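You operate a simulated robot arm through the tools that you are given. There is no shell and no other tool.

You are at the controls of a simulated robot arm. One attempt, no reset.

Task
Toast the cheese sandwich in the press till the green lamp shows.
Fine: load it cold, press the lid home, switch on; then switch off and lift the lid, fingers off the hot plates.
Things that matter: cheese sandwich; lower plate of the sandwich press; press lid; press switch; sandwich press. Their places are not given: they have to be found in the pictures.

Only the result counts: the job must be done as asked and must still hold three seconds after the hand-in. Knocking over, shifting, dropping, spilling or breaking anything else fails it. Lids that push on must go on centred and level and be pressed home; caps that screw on are set level and turned clockwise until they are tight.

Robot
A 7-joint arm with a two-finger gripper, fixed in place. Base frame: the origin is at the foot of the arm, x ahead of it, y to its left, z up; the work surface is at about z = 0.9. Readings come in m, degrees, newtons and seconds.
With the tool pointing down near the work surface it reaches from about 0.34 to 0.72 m from the base axis. Its first joint turns from -66.0 to 66.0 degrees. Payload 2.45 kg.
The TCP is the grasp point between the finger pads, 0.026 m short of the fingertips. In the tool frame z runs along the fingers and y along their closing line. The gripper opens to 0.096 m. The gripper's body begins 0.069 m behind the TCP.
Orientation is that of the tool frame in the base frame, as a unit quaternion [w, x, y, z]. With the fingers straight down and closing along the base's y, the tool's x points along the base's -x, its y along +y and its z along -z.

Tools
- The arm moves only by the tool servo_tool. Its arguments are lists of equal length, an entry for each row: "dp": the shift along the base's x, y, z in m, a list of three; "turn": the turn, a rotation vector about the base's x, y, z in degrees, a list of three; "jaw": the opening, from 0 (shut) to 1 (fully open). In form: {"dp": [[tx, ty, tz], ...], "turn": [[wx, wy, wz], ...], "jaw": [jaw, ...]}. A call has 1 to 20 rows; each row shifts and turns the commanded pose from where the row before left it. Rows are played at 5 a second. More than 0.05 m and 8.6 degrees between two rows, or a gripper value outside its range, and nothing of the call is played. Where a pose cannot be reached the arm comes as near as it can. A force on the tool above 40 N (or 10 N above the force at the start of the call, whichever is more), or a blocked arm, ends the call early, and 0.2 s more pass. Each finger halts on what it meets, pressing with about 37 N; the grip force reading is that of the motor and also rises with nothing between the fingers. The clock runs only during rows and for 0.2 s after the last one: add rows that do not move to give the fingers time. The reply holds the time, the measured pose of the TCP, the force on the tool along the base axes, the opening and the grip force, in the units named above and with some noise, with the torque about the TCP (base axes, N m) and any sound that the robot's microphone picked up.
- Cameras (640 x 400 px; columns grow to the right, rows downward): "scene" is fixed at [0.1774, -0.4019, 1.4278]; the picture's right is [0.66, -0.75, 0.00], its down [-0.40, -0.36, -0.84] and it looks along [0.63, 0.56, -0.54] (base axes); focal length 214 px, centre (320, 200). "wrist" rides on the gripper at [0.082, 0.003, -0.098] in the tool frame; the picture's right is [-0.04, 1.00, 0.00], its down [-0.73, -0.03, -0.68] and it looks along [-0.68, -0.03, 0.73] (tool axes); focal length 256 px, centre (320, 200).
- get_image(camera): a new picture of that camera. It takes no simulated time.
- pixel_to_xyz(camera, pixels): for up to 12 pixels [column, row] of the newest picture of that camera ("zoom" is the newest enlarged one), the place [x, y, z] in the base frame of the surface seen there, good to about 0.002 m. It takes no simulated time.
- enlarge(camera, box): a new picture of the part [left, top, right, bottom] of that camera's present view, enlarged. It takes no simulated time.
- hand_in(): hands the job in; it is judged then, once.

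Unless the task says otherwise, let go and move clear before handing in.

The tools are called after ">>>" as a command line: name --argument value ..., lists and objects as JSON in quotes. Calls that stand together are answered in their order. servo_tool: Moves the arm, as the interface text tells. Its arguments: {"type":"object","properties":{"dp":{"type":"array","items":{"type":"array","items":{"type":"number"}}},"turn":{"type":"array","items":{"type":"array","items":{"type":"number"}}},"jaw":{"type":"array","items":{"type":"number"}}},"required":["dp","turn","jaw"]} The other tools are called the same way: get_image (camera) takes a picture; pixel_to_xyz (camera, pixels) gives the place of the surface under pixels of a picture; enlarge (camera, box) takes an enlarged picture of a part of a camera's view; hand_in () hands the job in.

At the start:

```text
time_s: 0.0
tcp_pos: [0.2418, -0.2482, 1.369]
ee_rot: [0.0, -0.001, 1.0, 0.0]
wrist_force: [0.1, 0.5, 0.6]
wrist_torque: [-0.01, -0.02, -0.01]
opening: 0.096
grip_force: 0.0
```

scene: 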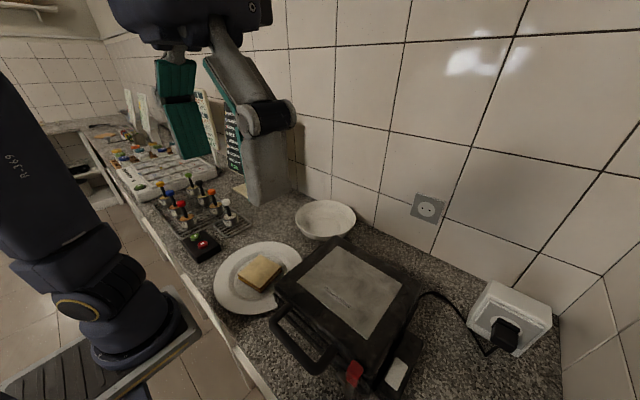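
wrist: 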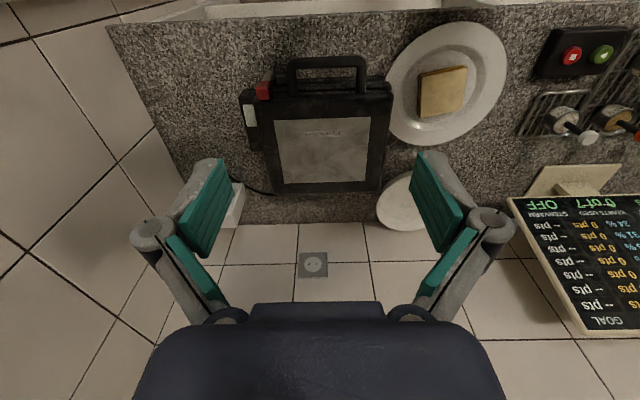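

The scene picture shows the press with its lid shut around (345, 300), its handle near (300, 340), a red switch near (355, 372), and the sandwich on a plate near (260, 272). I'll enlarge those areas to see the details.

>>> enlarge --camera "scene" --box '[200, 220, 440, 400]'

>>> enlarge --camera "wrist" --box '[220, 10, 520, 240]'

>>> pixel_to_xyz --camera "scene" --pixels '[[260, 258], [245, 275], [262, 290], [280, 268], [260, 272], [355, 372], [398, 374], [345, 290], [275, 312], [320, 368], [337, 240], [418, 285]]'

>>> pixel_to_xyz --camera "wrist" --pixels '[[421, 74], [467, 67], [465, 112], [420, 117], [262, 90], [250, 115], [290, 65], [365, 62], [240, 95], [390, 85], [382, 190], [270, 194]]'

```text
2.22 times, centred on (320, 310) of scene
```

zoom: 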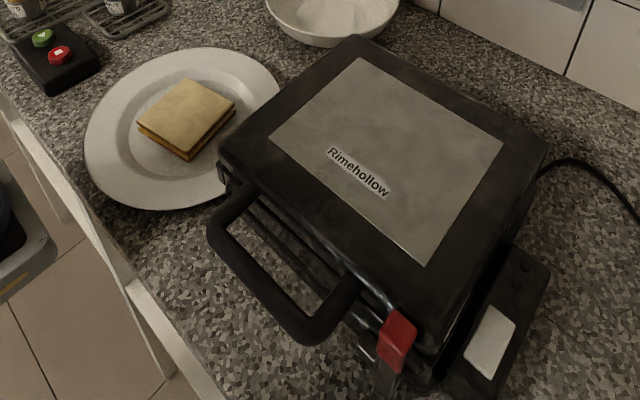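

```text
1.74 times, centred on (370, 125) of wrist
```

zoom: 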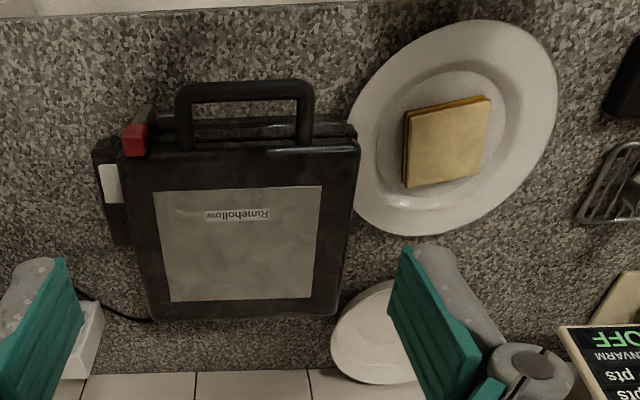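

```text
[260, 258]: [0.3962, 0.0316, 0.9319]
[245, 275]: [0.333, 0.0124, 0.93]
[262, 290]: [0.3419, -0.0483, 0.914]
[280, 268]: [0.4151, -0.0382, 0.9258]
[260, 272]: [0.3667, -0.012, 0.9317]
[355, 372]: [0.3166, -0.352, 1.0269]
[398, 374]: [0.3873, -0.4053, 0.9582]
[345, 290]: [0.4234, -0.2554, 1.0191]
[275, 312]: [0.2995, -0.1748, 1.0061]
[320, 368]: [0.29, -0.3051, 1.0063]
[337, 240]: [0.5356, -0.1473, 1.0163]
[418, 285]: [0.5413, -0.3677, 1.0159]
```

```text
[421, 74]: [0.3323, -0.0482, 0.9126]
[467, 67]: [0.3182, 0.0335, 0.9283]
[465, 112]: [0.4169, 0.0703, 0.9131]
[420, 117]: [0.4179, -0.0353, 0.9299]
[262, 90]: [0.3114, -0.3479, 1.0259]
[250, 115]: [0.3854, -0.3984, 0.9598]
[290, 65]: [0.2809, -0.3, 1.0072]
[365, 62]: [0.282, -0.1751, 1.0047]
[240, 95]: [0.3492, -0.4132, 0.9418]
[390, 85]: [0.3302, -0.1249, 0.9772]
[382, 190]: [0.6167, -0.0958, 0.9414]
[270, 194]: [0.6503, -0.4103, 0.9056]
```

The lid is shut. There is a red tab at about (0.315, -0.35, 1.027), which could be a latch, and a side pod with a white rocker at about (0.387, -0.405, 0.958) and two lamps. I'll zoom in closer before deciding which is the switch.

>>> enlarge --camera "scene" --box '[320, 320, 440, 400]'

>>> enlarge --camera "scene" --box '[260, 290, 380, 400]'

>>> enlarge --camera "wrist" --box '[225, 40, 325, 160]'

```text
5.00 times, centred on (380, 360) of scene
```

zoom: 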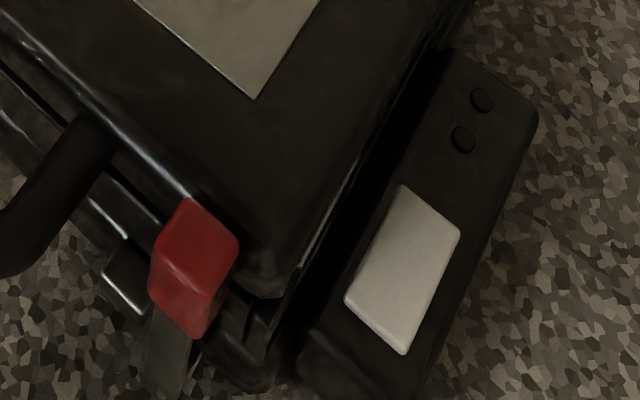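

```text
3.64 times, centred on (320, 345) of scene
```

zoom: 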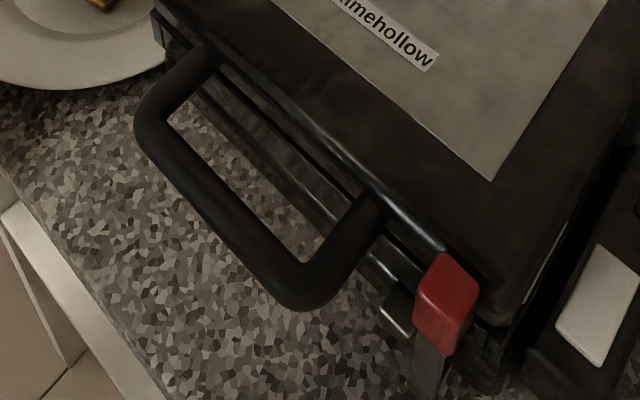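

```text
3.33 times, centred on (275, 100) of wrist
```

zoom: 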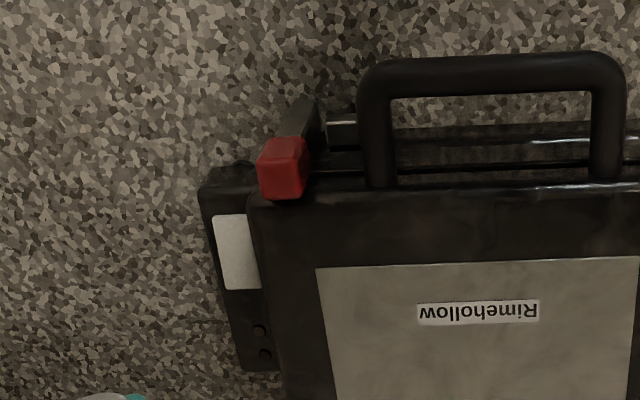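

The white plate on the side pod looks like the rocker switch, with two dark lamps beside it. The red-tipped strip at the front looks like a latch over the lid. I'll measure the points in this enlarged wrist view and the other edges, then move closer to look.

>>> pixel_to_xyz --camera "zoom" --pixels '[[283, 150], [283, 185], [262, 145], [305, 145], [300, 185], [310, 115], [300, 130], [343, 132], [220, 218], [250, 218], [228, 285], [258, 285]]'

>>> enlarge --camera "scene" --box '[260, 290, 380, 400]'

```text
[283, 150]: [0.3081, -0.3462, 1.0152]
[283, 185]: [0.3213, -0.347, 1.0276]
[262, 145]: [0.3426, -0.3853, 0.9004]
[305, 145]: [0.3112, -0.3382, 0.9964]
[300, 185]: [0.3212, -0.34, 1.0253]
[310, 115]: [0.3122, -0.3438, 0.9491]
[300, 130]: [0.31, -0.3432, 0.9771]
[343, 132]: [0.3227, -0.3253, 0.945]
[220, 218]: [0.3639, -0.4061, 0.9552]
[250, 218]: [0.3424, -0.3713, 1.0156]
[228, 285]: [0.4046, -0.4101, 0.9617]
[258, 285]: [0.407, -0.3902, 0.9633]
```

```text
3.64 times, centred on (320, 345) of scene
```

zoom: 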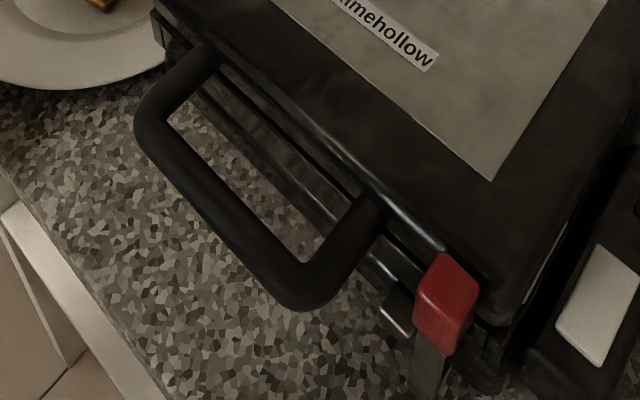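

The latch strip stands at about x 0.311, y -0.344, with its red cap reaching z ≈ 1.027. I'll lower the wrist camera in front of it for a closer look.

>>> servo_tool --dp '[[-0.004, -0.018, -0.034], [-0.004, -0.018, -0.034], [-0.004, -0.018, -0.034], [-0.004, -0.018, -0.034], [-0.004, -0.018, -0.034]]' --turn '[[0, 0, 0], [0, 0, 0], [0, 0, 0], [0, 0, 0], [0, 0, 0]]' --jaw '[1, 1, 1, 1, 1]'

>>> get_image --camera "wrist"

```text
time_s: 1.2
tcp_pos: [0.2217, -0.3422, 1.1976]
ee_rot: [0.0, 0.001, 1.0, 0.0]
wrist_force: [0.2, 0.2, -0.6]
wrist_torque: [0.02, 0.0, 0.04]
opening: 0.096
grip_force: 0.0
```

```text
taken
```

wrist: 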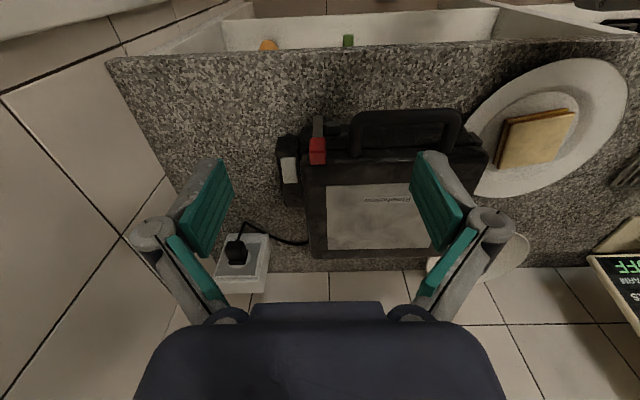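

The press front faces the top of this wrist picture, with the latch at about (318, 140) and the switch at (289, 170). I'll enlarge that part.

>>> enlarge --camera "wrist" --box '[260, 90, 380, 215]'

>>> pixel_to_xyz --camera "zoom" --pixels '[[305, 320], [305, 270], [300, 180], [350, 180], [150, 400], [300, 160], [320, 140], [280, 300], [340, 300], [300, 240], [120, 350], [180, 350]]'

```text
3.20 times, centred on (320, 152) of wrist
```

zoom: 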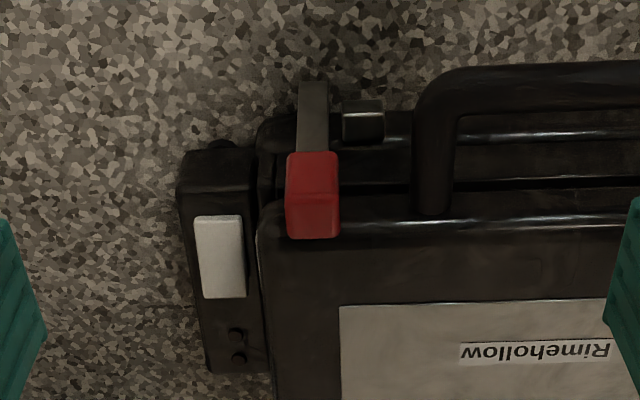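

```text
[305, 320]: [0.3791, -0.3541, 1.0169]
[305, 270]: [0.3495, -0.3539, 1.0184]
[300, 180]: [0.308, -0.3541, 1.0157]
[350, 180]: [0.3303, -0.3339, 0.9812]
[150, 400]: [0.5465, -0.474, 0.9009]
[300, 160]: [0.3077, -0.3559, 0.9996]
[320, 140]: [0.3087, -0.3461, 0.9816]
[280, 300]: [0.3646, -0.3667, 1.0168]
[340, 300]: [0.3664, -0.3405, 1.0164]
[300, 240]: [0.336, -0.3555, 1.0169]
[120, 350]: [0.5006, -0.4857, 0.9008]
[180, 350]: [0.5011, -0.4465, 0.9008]
```

The latch is a thin strip at x ≈ 0.309, y -0.356 to -0.342, with a red tab over the lid's front edge. A small metal block sits beside it at about (363, 122) in the enlarged picture. I'll measure the latch, the block, the switch and the handle in more detail.

>>> pixel_to_xyz --camera "zoom" --pixels '[[363, 108], [363, 130], [346, 122], [382, 122], [313, 88], [313, 110], [313, 140], [290, 190], [336, 190], [290, 230], [336, 230], [313, 215]]'

>>> enlarge --camera "wrist" --box '[280, 100, 350, 150]'

>>> enlarge --camera "scene" --box '[320, 345, 400, 400]'

```text
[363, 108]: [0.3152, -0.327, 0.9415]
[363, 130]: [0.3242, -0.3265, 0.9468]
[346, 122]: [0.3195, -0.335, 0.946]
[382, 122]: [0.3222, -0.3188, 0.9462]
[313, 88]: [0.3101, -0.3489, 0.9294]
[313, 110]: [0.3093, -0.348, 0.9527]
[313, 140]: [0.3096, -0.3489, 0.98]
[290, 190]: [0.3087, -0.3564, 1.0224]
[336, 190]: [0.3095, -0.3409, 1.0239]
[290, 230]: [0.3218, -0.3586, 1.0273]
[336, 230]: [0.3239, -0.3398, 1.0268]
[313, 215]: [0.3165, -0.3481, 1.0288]
```

```text
8.00 times, centred on (315, 125) of wrist
```

zoom: 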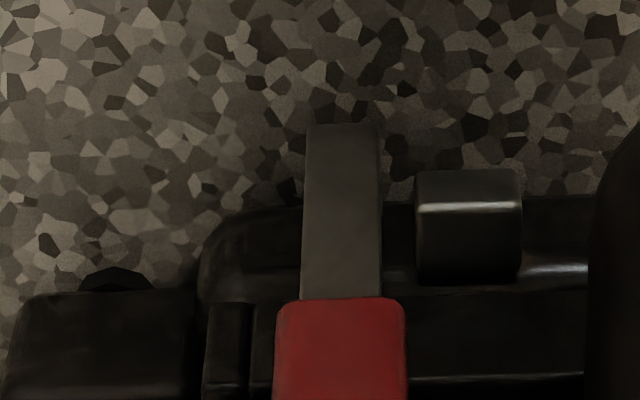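

```text
7.27 times, centred on (360, 372) of scene
```

zoom: 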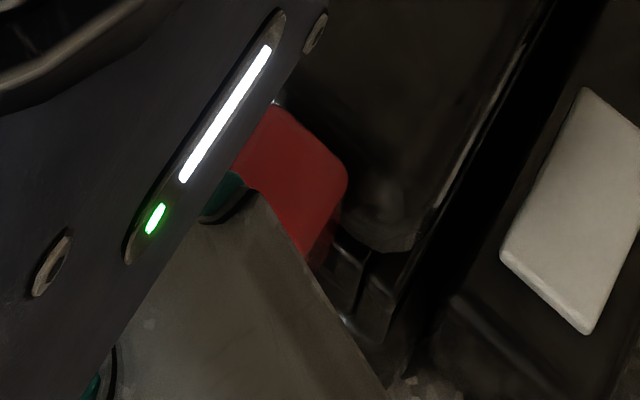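

The latch strip runs straight up at x ≈ 0.3095 from z ≈ 0.925, and its red tab (z 1.00–1.028) reaches back to x ≈ 0.325. I'll take a fresh enlargement to compare that with the lid's front edge and to measure the handle.

>>> enlarge --camera "wrist" --box '[270, 90, 500, 230]'

>>> pixel_to_xyz --camera "wrist" --pixels '[[306, 158], [335, 161], [345, 161], [400, 158], [450, 153], [335, 150], [335, 145], [355, 118], [400, 114], [455, 114], [352, 140], [457, 135]]'

>>> pixel_to_xyz --camera "wrist" --pixels '[[283, 160], [296, 160], [285, 180], [296, 180], [290, 170], [289, 196], [289, 203], [280, 140], [302, 165], [300, 200], [310, 250], [430, 250]]'

```text
2.78 times, centred on (385, 160) of wrist
```

zoom: 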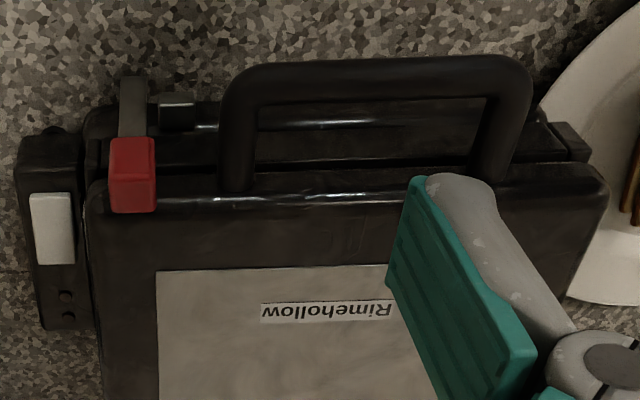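

```text
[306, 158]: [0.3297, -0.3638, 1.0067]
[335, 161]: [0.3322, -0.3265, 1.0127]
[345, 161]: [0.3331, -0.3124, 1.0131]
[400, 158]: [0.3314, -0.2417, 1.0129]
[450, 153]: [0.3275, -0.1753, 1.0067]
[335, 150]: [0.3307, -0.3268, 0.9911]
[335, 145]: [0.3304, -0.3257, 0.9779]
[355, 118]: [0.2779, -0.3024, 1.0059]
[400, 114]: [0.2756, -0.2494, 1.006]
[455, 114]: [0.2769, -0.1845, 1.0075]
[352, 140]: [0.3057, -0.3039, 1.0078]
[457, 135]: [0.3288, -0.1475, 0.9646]
```

```text
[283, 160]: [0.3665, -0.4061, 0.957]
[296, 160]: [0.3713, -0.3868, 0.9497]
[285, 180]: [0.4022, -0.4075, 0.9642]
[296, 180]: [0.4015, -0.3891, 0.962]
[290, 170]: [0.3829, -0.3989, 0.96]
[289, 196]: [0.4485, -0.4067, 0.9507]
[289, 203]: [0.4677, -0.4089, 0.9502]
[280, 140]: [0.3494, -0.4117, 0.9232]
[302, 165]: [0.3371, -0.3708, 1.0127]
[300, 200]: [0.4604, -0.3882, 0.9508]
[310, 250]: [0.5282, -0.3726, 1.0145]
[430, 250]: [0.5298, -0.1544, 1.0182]
```

The lid's front face is at x ≈ 0.330 with its top at z ≈ 1.017, the handle bar is at x ≈ 0.28, z ≈ 1.006, and the switch runs x 0.365–0.402 at y ≈ -0.398. The red-tipped strip stands about 2 cm in front of the base. I'll yaw the wrist 45° and look at it from the right-front.

>>> servo_tool --dp '[[0.0097, -0.018, -0.01], [0.0097, -0.018, -0.0163], [0.0097, -0.018, -0.0163], [0.0097, -0.018, -0.0163], [0.0097, -0.018, -0.0163], [0.0097, -0.018, -0.0163]]' --turn '[[0, 0, 7.5], [0, 0, 7.5], [0, 0, 7.5], [0, 0, 7.5], [0, 0, 7.5], [0, 0, 7.5]]' --jaw '[1, 1, 1, 1, 1, 1]'

>>> get_image --camera "wrist"

>>> get_image --camera "scene"

```text
time_s: 2.6
tcp_pos: [0.2797, -0.4479, 1.1064]
ee_rot: [0.0, -0.384, 0.923, 0.001]
wrist_force: [-0.4, 0.6, 0.5]
wrist_torque: [0.01, -0.02, 0.0]
opening: 0.096
grip_force: 0.0
```

```text
taken
```

wrist: 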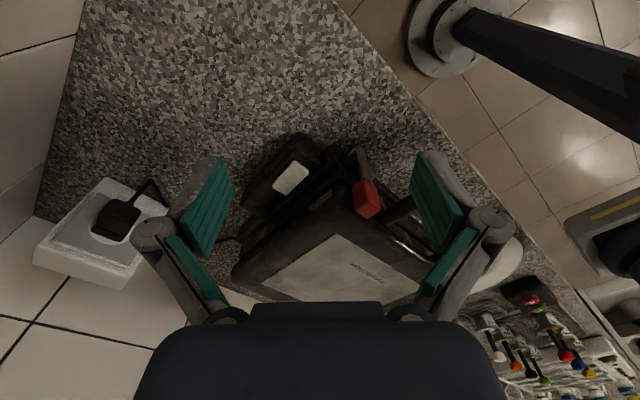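

```text
taken
```

scene: 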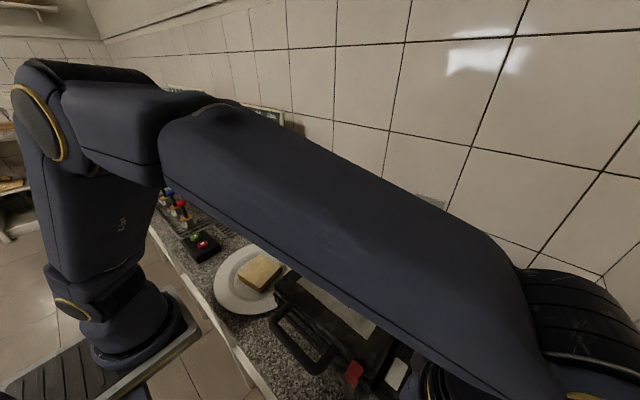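

>>> enlarge --camera "wrist" --box '[250, 110, 450, 240]'

>>> enlarge --camera "wrist" --box '[320, 130, 420, 230]'

```text
3.08 times, centred on (350, 175) of wrist
```

zoom: 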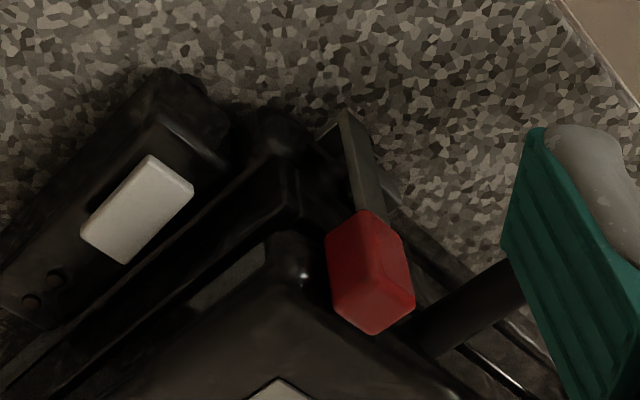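

```text
4.00 times, centred on (370, 180) of wrist
```

zoom: 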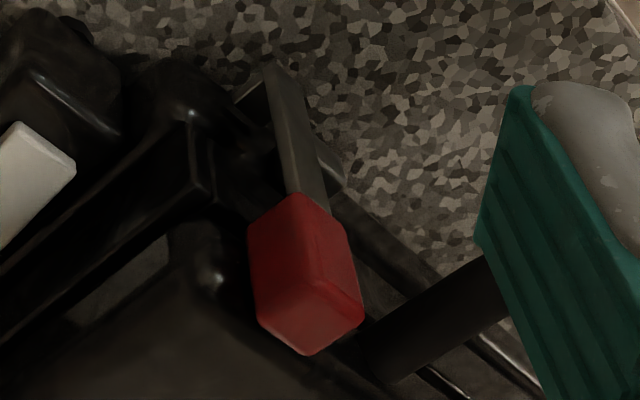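

The strip widens at its foot near (265, 90) in this enlargement, which looks like a bracket. I'll measure points there to find the pivot and the tab's underside.

>>> pixel_to_xyz --camera "zoom" --pixels '[[252, 92], [268, 75], [285, 110], [300, 150], [335, 170], [325, 150], [262, 240], [300, 240], [340, 240], [275, 310], [310, 345], [350, 310]]'

>>> enlarge --camera "wrist" --box '[360, 130, 420, 180]'

>>> enlarge --camera "wrist" --box '[330, 135, 380, 185]'

```text
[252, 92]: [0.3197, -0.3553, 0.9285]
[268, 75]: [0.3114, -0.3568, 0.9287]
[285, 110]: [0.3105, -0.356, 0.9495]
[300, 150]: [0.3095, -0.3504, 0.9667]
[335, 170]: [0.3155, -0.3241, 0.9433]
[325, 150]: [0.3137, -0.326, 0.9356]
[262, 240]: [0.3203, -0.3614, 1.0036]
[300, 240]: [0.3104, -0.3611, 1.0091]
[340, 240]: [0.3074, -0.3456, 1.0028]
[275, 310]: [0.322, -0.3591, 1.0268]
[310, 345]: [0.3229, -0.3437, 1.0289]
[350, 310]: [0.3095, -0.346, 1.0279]
```

```text
8.00 times, centred on (390, 155) of wrist
```

zoom: 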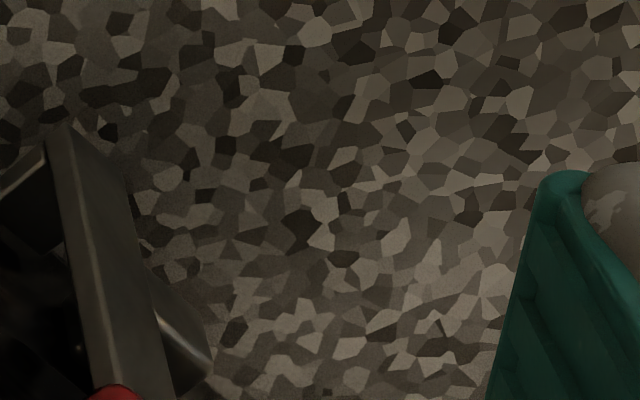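

```text
8.00 times, centred on (355, 160) of wrist
```

zoom: 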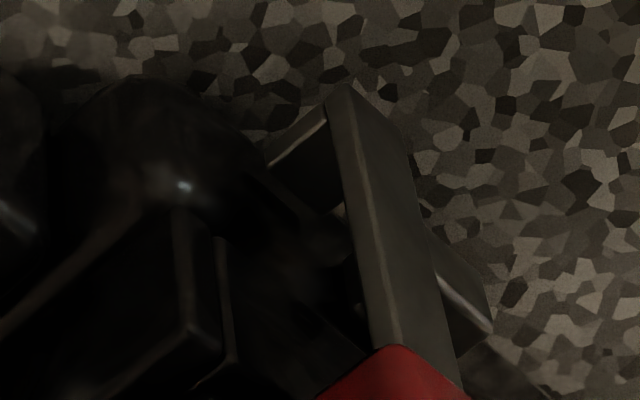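

The strip hooks back toward the base at its foot, at about (0.3197, -0.3553, 0.9285). The metal block, which would be the keeper, is 2 cm further left, so the latch looks like it hangs from the lid and is probably not engaged. I'll go above the handle with the fingers turned to close along x and look again.

>>> servo_tool --dp '[[0.0003, 0.0116, 0.0013], [0.0003, 0.0116, 0.0013], [0.0003, 0.0116, 0.0013], [0.0003, 0.0116, 0.0013], [0.0003, 0.0116, 0.0013], [0.0003, 0.0116, 0.0013], [0.0003, 0.0116, 0.0013], [0.0003, 0.0116, 0.0013], [0.0003, 0.0116, 0.0013], [0.0003, 0.0116, 0.0013], [0.0003, 0.0116, 0.0013], [0.0003, 0.0116, 0.0013], [0.0003, 0.0116, 0.0013], [0.0003, 0.0116, 0.0013], [0.0003, 0.0116, 0.0013], [0.0003, 0.0116, 0.0013], [0.0003, 0.0116, 0.0013], [0.0003, 0.0107, 0.0013]]' --turn '[[0, 0, -7.5], [0, 0, -7.5], [0, 0, -7.5], [0, 0, -7.5], [0, 0, -7.5], [0, 0, -7.5], [0, 0, -7.5], [0, 0, -7.5], [0, 0, -7.5], [0, 0, -7.5], [0, 0, -7.5], [0, 0, -7.5], [0, 0, -7.5], [0, 0, -7.5], [0, 0, -7.5], [0, 0, -7.5], [0, 0, -7.5], [0, 0, -7.5]]' --jaw '[1, 1, 1, 1, 1, 1, 1, 1, 1, 1, 1, 1, 1, 1, 1, 1, 1, 1]'

>>> get_image --camera "wrist"

>>> get_image --camera "scene"

```text
time_s: 6.4
tcp_pos: [0.2851, -0.2376, 1.13]
ee_rot: [0.0, 0.708, 0.706, 0.0]
wrist_force: [0.2, 0.1, -0.9]
wrist_torque: [0.02, 0.02, 0.02]
opening: 0.0956
grip_force: 0.0
```

```text
taken
```

wrist: 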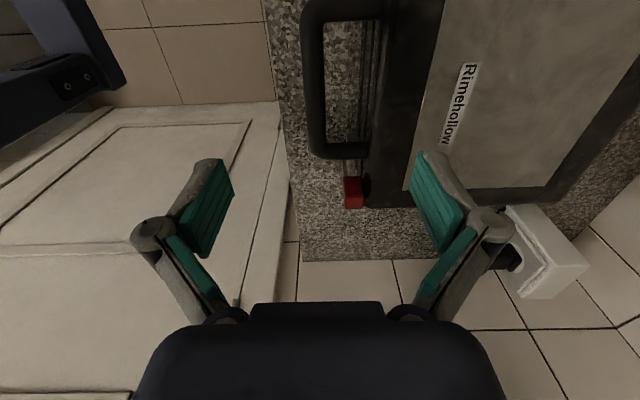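

```text
taken
```

scene: 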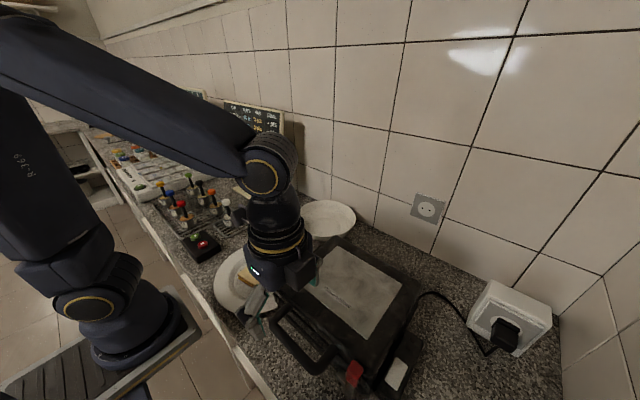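

The fingers now close along x above the handle, which shows at columns 303–325 in the wrist picture. I'll measure the bar's edges here.

>>> pixel_to_xyz --camera "wrist" --pixels '[[304, 80], [308, 80], [313, 80], [318, 80], [322, 80], [325, 80], [313, 40], [313, 130], [345, 150], [345, 10], [380, 80], [388, 80]]'

>>> enlarge --camera "wrist" --box '[290, 0, 430, 220]'

```text
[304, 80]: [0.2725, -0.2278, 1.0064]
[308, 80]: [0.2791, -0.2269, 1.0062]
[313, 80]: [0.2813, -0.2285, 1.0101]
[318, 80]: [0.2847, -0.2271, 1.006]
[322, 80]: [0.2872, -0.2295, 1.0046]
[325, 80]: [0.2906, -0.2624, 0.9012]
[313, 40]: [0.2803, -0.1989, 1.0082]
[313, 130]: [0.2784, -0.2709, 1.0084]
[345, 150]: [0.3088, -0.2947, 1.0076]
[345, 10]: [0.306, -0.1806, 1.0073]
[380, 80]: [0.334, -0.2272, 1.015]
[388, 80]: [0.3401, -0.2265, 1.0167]
```

```text
1.82 times, centred on (360, 110) of wrist
```

zoom: 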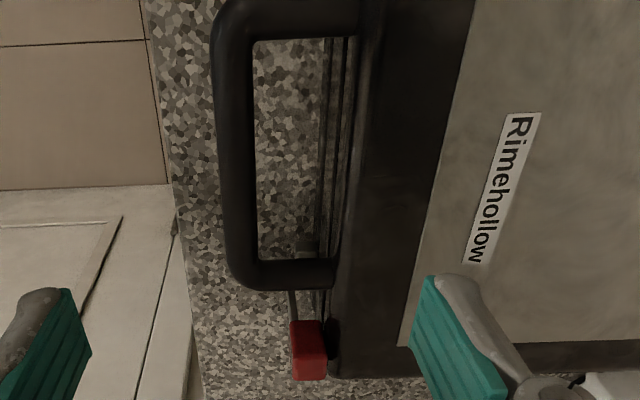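

The bar is centred at x ≈ 0.2805 and z ≈ 1.0, with its top at 1.009 and about 17 mm across. I'll narrow the jaw so the rear finger clears the lid, then come down around the bar.

>>> servo_tool --dp '[[-0.0045, -0.002, 0], [0, 0, 0], [0, 0, 0], [0, 0, -0.03], [0, 0, -0.03], [0, 0, -0.03], [0, 0, -0.02], [0, 0, -0.018], [0, 0, 0]]' --turn '[[0, 0, 0], [0, 0, 0], [0, 0, 0], [0, 0, 0], [0, 0, 0], [0, 0, 0], [0, 0, 0], [0, 0, 0], [0, 0, 0]]' --jaw '[0.45, 0.45, 0.45, 0.45, 0.45, 0.45, 0.45, 0.45, 0.45]'

>>> get_image --camera "wrist"

>>> enlarge --camera "scene" --box '[220, 220, 440, 400]'

```text
time_s: 8.4
tcp_pos: [0.2835, -0.2406, 1.0025]
ee_rot: [0.0, 0.707, 0.707, 0.0]
wrist_force: [-0.1, -0.2, 0.1]
wrist_torque: [-0.02, -0.01, -0.01]
opening: 0.0433
grip_force: 0.0
```

```text
taken
```

wrist: 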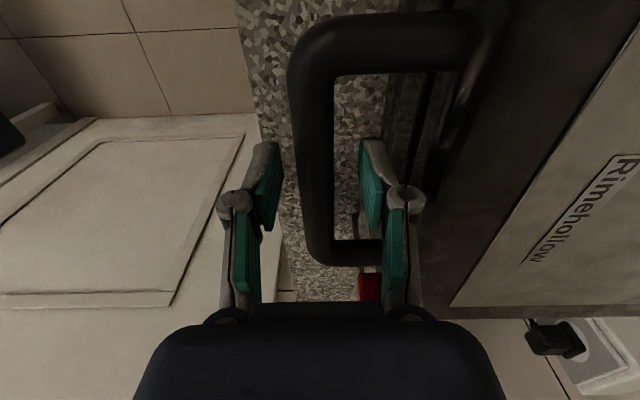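

```text
2.22 times, centred on (330, 310) of scene
```

zoom: 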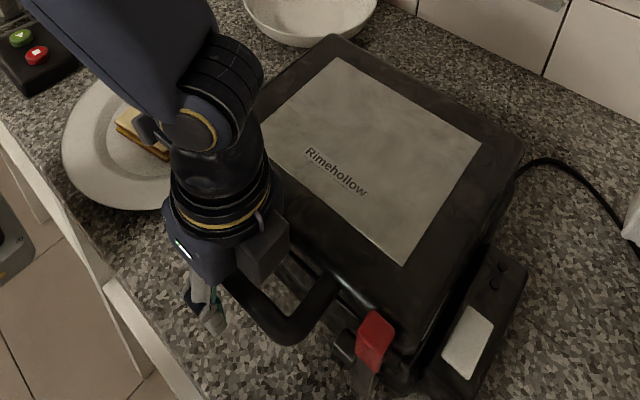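

The handle bar sits between the fingers and nothing is pushing on the tool. I'll close on the bar and try a few millimetres of lift to see whether the lid is free.

>>> servo_tool --dp '[[0, 0, 0], [0, 0, 0], [0, 0, 0]]' --turn '[[0, 0, 0], [0, 0, 0], [0, 0, 0]]' --jaw '[0.15, 0.15, 0.15]'

>>> servo_tool --dp '[[0, 0, 0.004], [0, 0, 0.004], [0, 0, 0]]' --turn '[[0, 0, 0], [0, 0, 0], [0, 0, 0]]' --jaw '[0.15, 0.15, 0.15]'

>>> get_image --camera "wrist"

```text
time_s: 9.2
tcp_pos: [0.283, -0.2404, 1.0028]
ee_rot: [0.0, 0.707, 0.707, 0.0]
wrist_force: [-5.9, -0.8, -0.9]
wrist_torque: [0.03, 0.0, 0.08]
opening: 0.018
grip_force: 3.1
```

```text
time_s: 10.0
tcp_pos: [0.2832, -0.2388, 1.0112]
ee_rot: [0.001, 0.707, 0.708, 0.001]
wrist_force: [4.3, 1.2, 0.5]
wrist_torque: [0.23, -0.04, 0.38]
opening: 0.0167
grip_force: 37.2
```

```text
taken
```

wrist: 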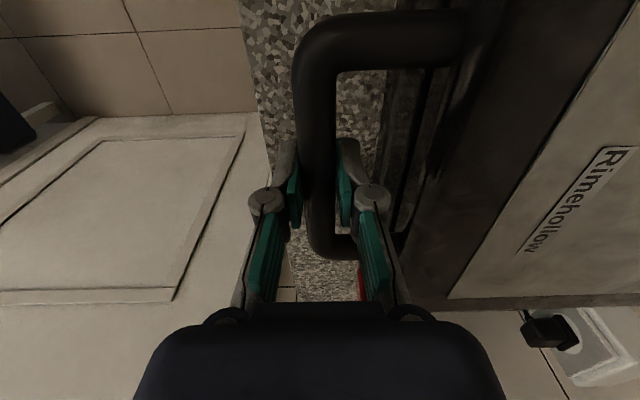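

The grip is at 37 N on a 16.7 mm bar, and the 8 mm lift took almost no force. I'll check in the scene whether the lid actually rose or the fingers slipped along the bar.

>>> enlarge --camera "scene" --box '[260, 280, 420, 400]'

>>> pixel_to_xyz --camera "wrist" --pixels '[[318, 120], [318, 90], [380, 40], [450, 160], [480, 200], [560, 200]]'

```text
3.33 times, centred on (340, 340) of scene
```

zoom: 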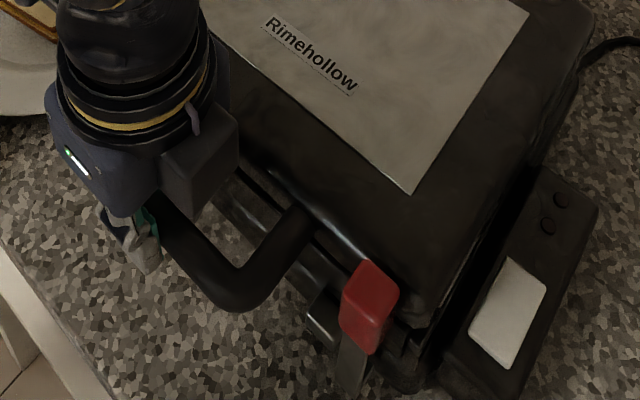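

```text
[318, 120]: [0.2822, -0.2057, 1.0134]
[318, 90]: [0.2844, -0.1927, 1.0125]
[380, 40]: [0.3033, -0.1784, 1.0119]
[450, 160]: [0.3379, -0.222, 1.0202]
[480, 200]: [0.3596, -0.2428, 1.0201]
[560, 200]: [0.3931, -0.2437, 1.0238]
```

The lid top rose only about 4 mm, so it may be moving with some slip. I'll lift along a gentle arc about a rear hinge and watch the forces.

>>> servo_tool --dp '[[0.0003, 0, 0.008], [0.0008, 0, 0.008], [0.0014, 0, 0.008], [0.0018, 0, 0.008], [0, 0, 0]]' --turn '[[0, 0, 0], [0, 0, 0], [0, 0, 0], [0, 0, 0], [0, 0, 0]]' --jaw '[0.15, 0.15, 0.15, 0.15, 0.15]'

>>> get_image --camera "wrist"

>>> get_image --camera "scene"

```text
time_s: 11.2
tcp_pos: [0.2847, -0.24, 1.0428]
ee_rot: [0.0, 0.707, 0.707, 0.0]
wrist_force: [4.6, 0.6, 0.0]
wrist_torque: [0.22, -0.02, 0.32]
opening: 0.0169
grip_force: 37.3
```

```text
taken
```

wrist: 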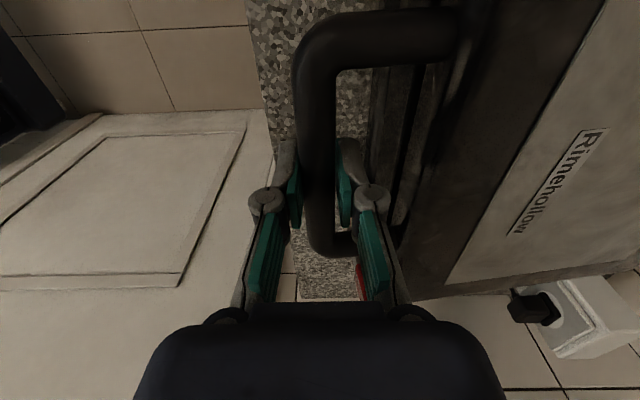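

```text
taken
```

scene: 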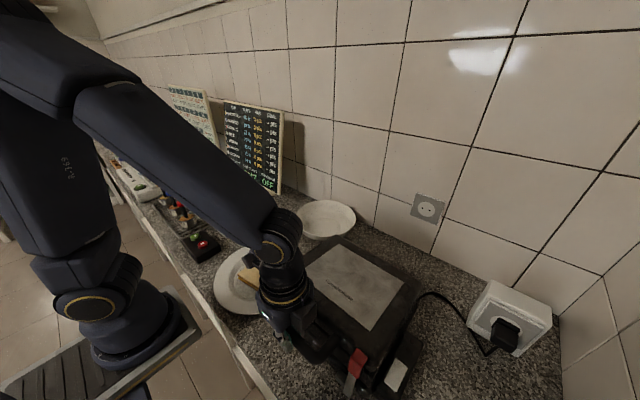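

>>> enlarge --camera "scene" --box '[280, 290, 440, 400]'

>>> pixel_to_xyz --camera "scene" --pixels '[[355, 360], [345, 290], [337, 240], [418, 285], [385, 350], [360, 340], [350, 384], [397, 370]]'

```text
3.64 times, centred on (360, 345) of scene
```

zoom: 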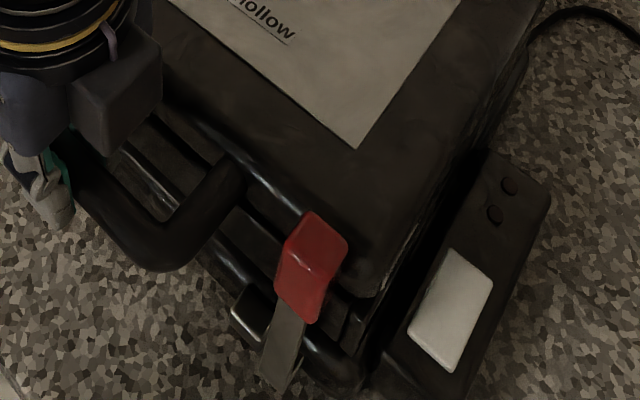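

```text
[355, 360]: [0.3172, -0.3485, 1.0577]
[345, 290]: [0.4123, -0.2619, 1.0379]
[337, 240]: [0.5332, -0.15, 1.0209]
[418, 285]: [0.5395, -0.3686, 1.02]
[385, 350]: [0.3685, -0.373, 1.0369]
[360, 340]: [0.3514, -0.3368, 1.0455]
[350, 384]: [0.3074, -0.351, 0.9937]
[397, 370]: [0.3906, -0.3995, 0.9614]
```

The lid is free and the latch rises with it. The slope is about 8° and the hinge line works out near x ≈ 0.56. I'll continue along the arc in steps, checking the force each time.

>>> servo_tool --dp '[[0.0037, 0, 0.0143], [0.0037, 0, 0.0143], [0.0051, 0, 0.0138], [0.0052, 0, 0.0138], [0.0066, 0, 0.0133], [0.0066, 0, 0.0132], [0, 0, 0]]' --turn '[[0, 0, 0], [0, 0, 0], [0, 0, 0], [0, 0, 0], [0, 0, 0], [0, 0, 0], [0, 0, 0]]' --jaw '[0.15, 0.15, 0.15, 0.15, 0.15, 0.15, 0.15]'

>>> get_image --camera "wrist"

>>> get_image --camera "scene"

```text
time_s: 12.8
tcp_pos: [0.3159, -0.2416, 1.1249]
ee_rot: [0.0, 0.707, 0.707, 0.001]
wrist_force: [-4.3, 1.8, 0.6]
wrist_torque: [0.35, 0.09, 0.4]
opening: 0.0168
grip_force: 36.7
```

```text
taken
```

wrist: 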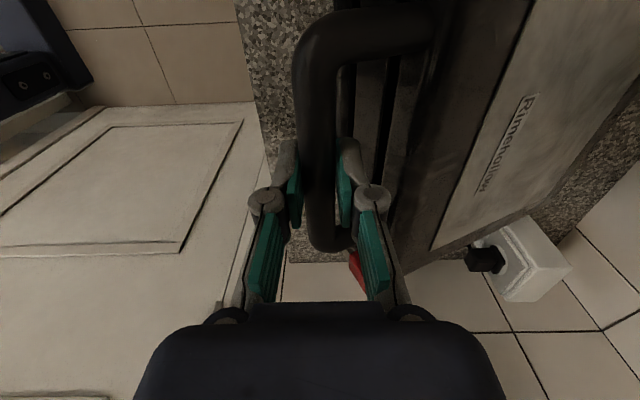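

```text
taken
```

scene: 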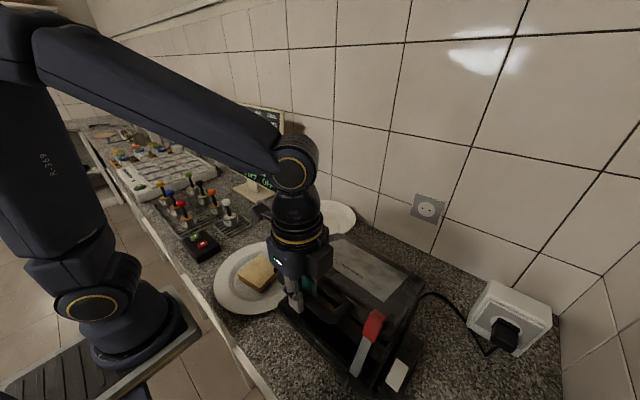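

The lid follows the hand with only a few newtons of force and the base is not moving. I'll continue the arc.

>>> servo_tool --dp '[[0.0079, 0, 0.0125], [0.0079, 0, 0.0124], [0.0092, 0, 0.0116], [0.0092, 0, 0.0115], [0.0103, 0, 0.0105], [0.0104, 0, 0.0105], [0.0114, 0, 0.0094], [0.0114, 0, 0.0094], [0, 0, 0]]' --turn '[[0, 0, 0], [0, 0, 0], [0, 0, 0], [0, 0, 0], [0, 0, 0], [0, 0, 0], [0, 0, 0], [0, 0, 0], [0, 0, 0]]' --jaw '[0.15, 0.15, 0.15, 0.15, 0.15, 0.15, 0.15, 0.15, 0.15]'

>>> get_image --camera "wrist"

>>> get_image --camera "scene"

```text
time_s: 14.8
tcp_pos: [0.3939, -0.2422, 1.2112]
ee_rot: [-0.001, 0.707, 0.707, 0.0]
wrist_force: [-8.6, 0.9, 8.2]
wrist_torque: [0.18, 0.2, 0.05]
opening: 0.0168
grip_force: 36.4
```

```text
taken
```

wrist: 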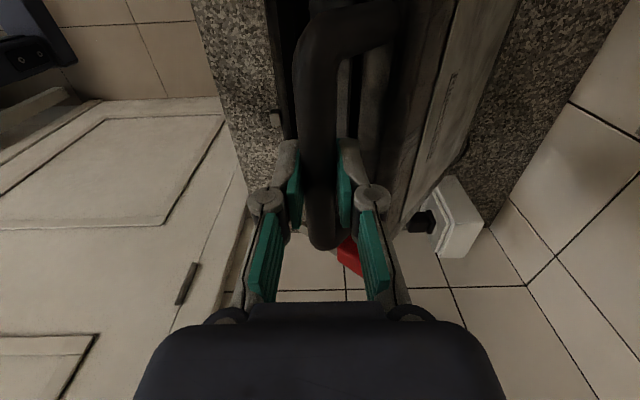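

```text
taken
```

scene: 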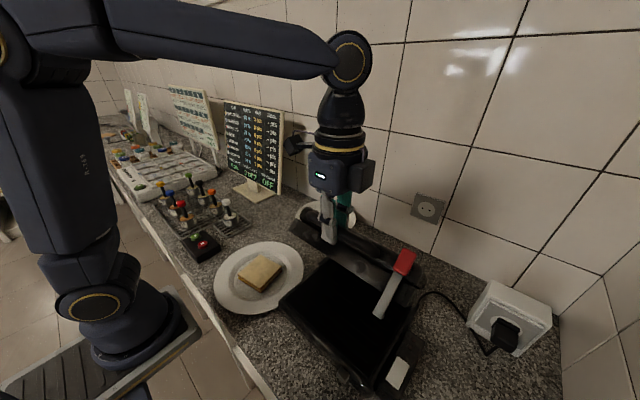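

The lid is at about 50° and the dark lower plate is exposed. The force of (-8.6, 8.2) N means my arc is slightly too tight, so I'll widen it a little and continue.

>>> servo_tool --dp '[[-0.0025, 0, 0.0035], [0.012, 0, 0.009], [0.012, 0, 0.009], [0, 0, 0]]' --turn '[[0, 0, 0], [0, 0, 0], [0, 0, 0], [0, 0, 0]]' --jaw '[0.15, 0.15, 0.15, 0.15]'

>>> pixel_to_xyz --camera "scene" --pixels '[[405, 262], [380, 305], [415, 283], [400, 275], [345, 330], [335, 305], [390, 345], [395, 370]]'

```text
time_s: 15.8
tcp_pos: [0.4157, -0.2411, 1.2329]
ee_rot: [-0.002, 0.707, 0.707, 0.001]
wrist_force: [3.1, -0.4, -8.7]
wrist_torque: [0.33, 0.12, 0.0]
opening: 0.0169
grip_force: 37.3
```

```text
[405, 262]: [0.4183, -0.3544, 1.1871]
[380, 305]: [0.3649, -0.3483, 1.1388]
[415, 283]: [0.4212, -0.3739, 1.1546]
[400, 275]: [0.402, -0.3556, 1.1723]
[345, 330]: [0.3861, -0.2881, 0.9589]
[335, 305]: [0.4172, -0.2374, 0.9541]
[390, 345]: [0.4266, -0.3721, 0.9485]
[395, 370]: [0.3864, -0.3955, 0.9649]
```

The force has reversed to (3.1, -8.7) N, so the true radius is about 0.285 m. I'll continue on that arc.

>>> servo_tool --dp '[[0.014, 0, 0.0056], [0.014, 0, 0.0055], [0.0139, 0, 0.0055], [0.0139, 0, 0.0055], [0, 0, 0]]' --turn '[[0, 0, 0], [0, 0, 0], [0, 0, 0], [0, 0, 0], [0, 0, 0]]' --jaw '[0.15, 0.15, 0.15, 0.15, 0.15]'

>>> get_image --camera "scene"

>>> get_image --camera "wrist"

```text
time_s: 17.0
tcp_pos: [0.4708, -0.2405, 1.2563]
ee_rot: [0.0, 0.707, 0.707, 0.0]
wrist_force: [1.5, -1.9, -5.3]
wrist_torque: [-1.25, -0.06, 0.06]
opening: 0.0169
grip_force: 37.3
```

```text
taken
```

scene: 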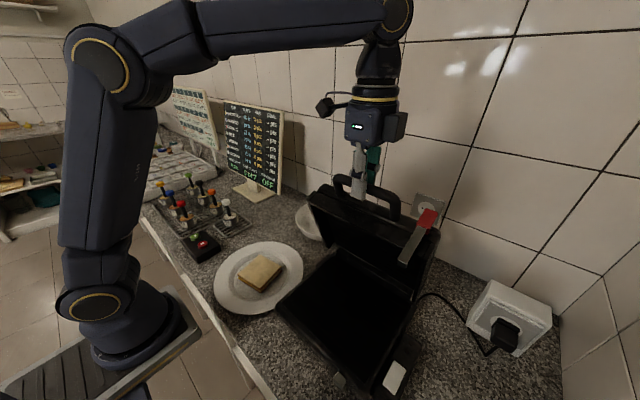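

```text
taken
```

wrist: 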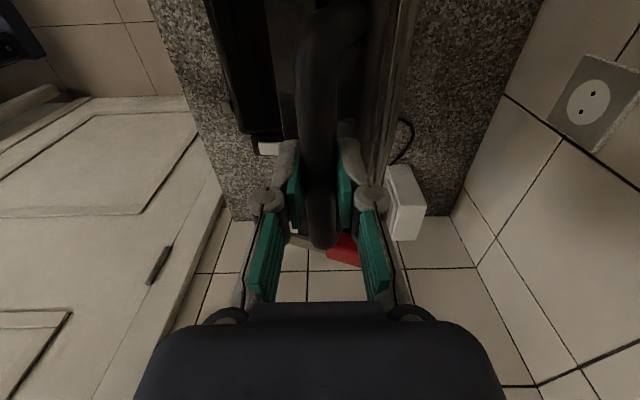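

The lid is at about 68° and still moving freely with small forces, though the torque about x is now -1.25 N m. I'll continue past vertical in short steps and watch that torque.

>>> servo_tool --dp '[[0.0144, 0, 0.0035], [0.0143, 0, 0.0034], [0, 0, 0]]' --turn '[[0, 0, 0], [0, 0, 0], [0, 0, 0]]' --jaw '[0.15, 0.15, 0.15]'

```text
time_s: 17.8
tcp_pos: [0.5007, -0.2389, 1.2638]
ee_rot: [-0.001, 0.707, 0.707, 0.001]
wrist_force: [0.0, 3.0, -3.2]
wrist_torque: [-0.04, 0.11, 0.05]
opening: 0.0168
grip_force: 37.3
```

>>> servo_tool --dp '[[0.0147, 0, 0.0025], [0.0147, 0, 0.0025], [0.0149, 0, 0.0009], [0.0149, 0, 0.0009], [0, 0, 0]]' --turn '[[0, 0, 0], [0, 0, 0], [0, 0, 0], [0, 0, 0], [0, 0, 0]]' --jaw '[0.15, 0.15, 0.15, 0.15, 0.15]'

>>> get_image --camera "scene"

>>> get_image --camera "wrist"

```text
time_s: 19.0
tcp_pos: [0.5581, -0.2395, 1.2688]
ee_rot: [0.0, 0.707, 0.707, 0.0]
wrist_force: [1.5, 1.5, -8.8]
wrist_torque: [-0.25, -0.29, 0.0]
opening: 0.0169
grip_force: 36.8
```

```text
taken
```

scene: 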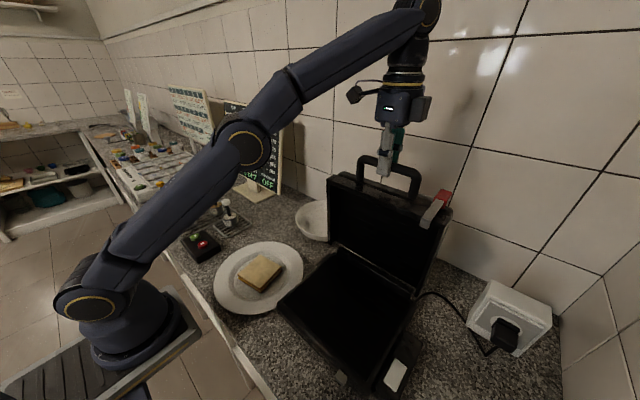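

```text
taken
```

wrist: 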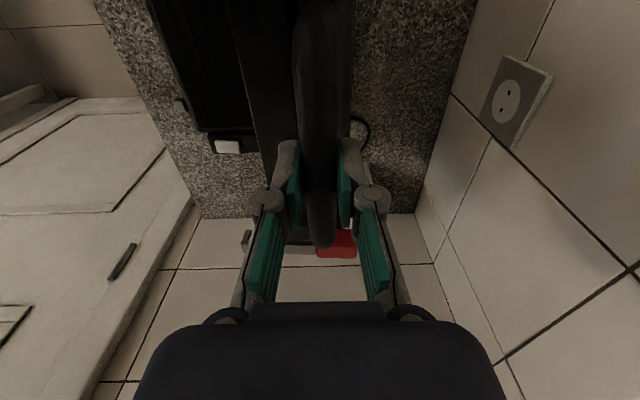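

The lid is about vertical. I'll bring it a little past vertical and watch for an end stop.

>>> servo_tool --dp '[[0.0148, 0, -0.003], [0.0148, 0, -0.001], [0, 0, 0]]' --turn '[[0, 0, 0], [0, 0, 0], [0, 0, 0]]' --jaw '[0.15, 0.15, 0.15]'

>>> servo_tool --dp '[[0.0075, 0, -0.001], [0.0075, 0, -0.001], [0, 0, 0]]' --turn '[[0, 0, 0], [0, 0, 0], [0, 0, 0]]' --jaw '[0.15, 0.15, 0.15]'

```text
time_s: 19.8
tcp_pos: [0.5697, -0.2304, 1.2539]
ee_rot: [-0.003, 0.706, 0.708, 0.0]
wrist_force: [-0.4, 3.5, -6.2]
wrist_torque: [0.11, 0.01, -0.21]
opening: 0.0167
grip_force: 16.1
out of reach, approached as far as the arm can: row 1, 2
```

```text
time_s: 20.6
tcp_pos: [0.5768, -0.2308, 1.2558]
ee_rot: [0.001, 0.707, 0.707, 0.001]
wrist_force: [0.3, -2.1, -3.7]
wrist_torque: [0.1, 0.0, -0.15]
opening: 0.0162
grip_force: 36.9
out of reach, approached as far as the arm can: row 2
```

The arm is at its reach limit with the tool vertical, and the lid is at about 90°. Before tilting the tool for more reach, I'll look at how the lid sits.

>>> get_image --camera "scene"

>>> enlarge --camera "scene" --box '[260, 130, 480, 400]'

>>> get_image --camera "wrist"

```text
taken
```

scene: 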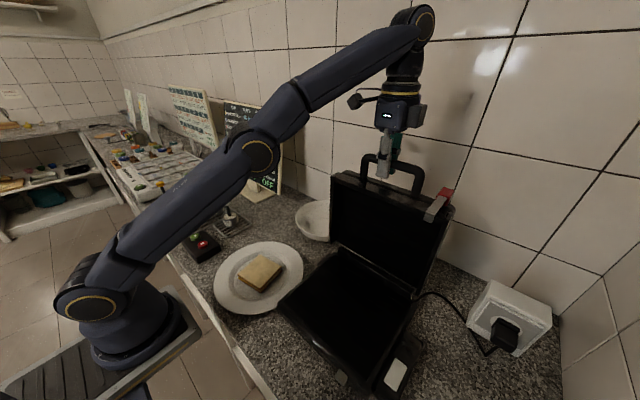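

```text
1.48 times, centred on (370, 265) of scene
```

zoom: 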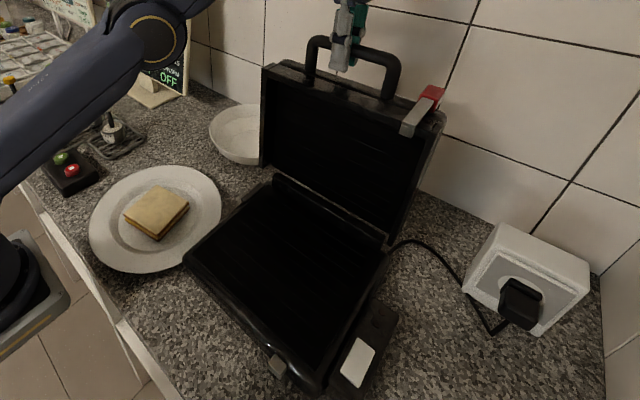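

```text
taken
```

wrist: 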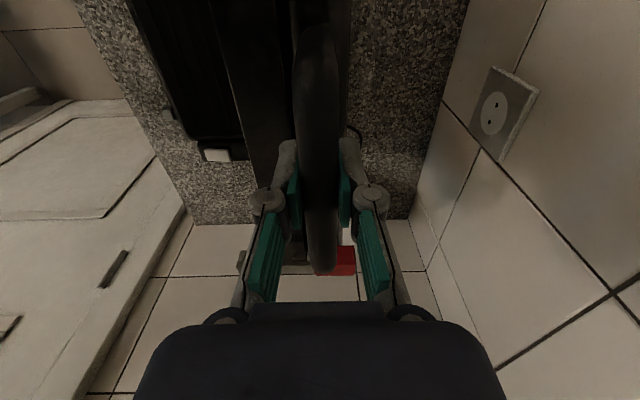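

I'll measure the lid's inner face and the lower plate to get the current opening angle.

>>> pixel_to_xyz --camera "zoom" --pixels '[[280, 85], [278, 160], [420, 150], [395, 225], [345, 120], [335, 190], [270, 200], [375, 260], [200, 260], [310, 370], [285, 280], [350, 280]]'

```text
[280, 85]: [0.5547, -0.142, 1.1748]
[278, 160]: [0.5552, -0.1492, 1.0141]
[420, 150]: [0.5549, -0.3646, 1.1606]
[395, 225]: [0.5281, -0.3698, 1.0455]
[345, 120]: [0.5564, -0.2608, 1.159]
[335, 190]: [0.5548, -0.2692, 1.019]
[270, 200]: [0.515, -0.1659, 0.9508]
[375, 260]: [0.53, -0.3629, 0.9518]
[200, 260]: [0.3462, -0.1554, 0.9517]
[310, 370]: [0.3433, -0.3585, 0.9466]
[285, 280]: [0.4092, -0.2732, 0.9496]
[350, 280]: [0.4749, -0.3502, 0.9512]
```

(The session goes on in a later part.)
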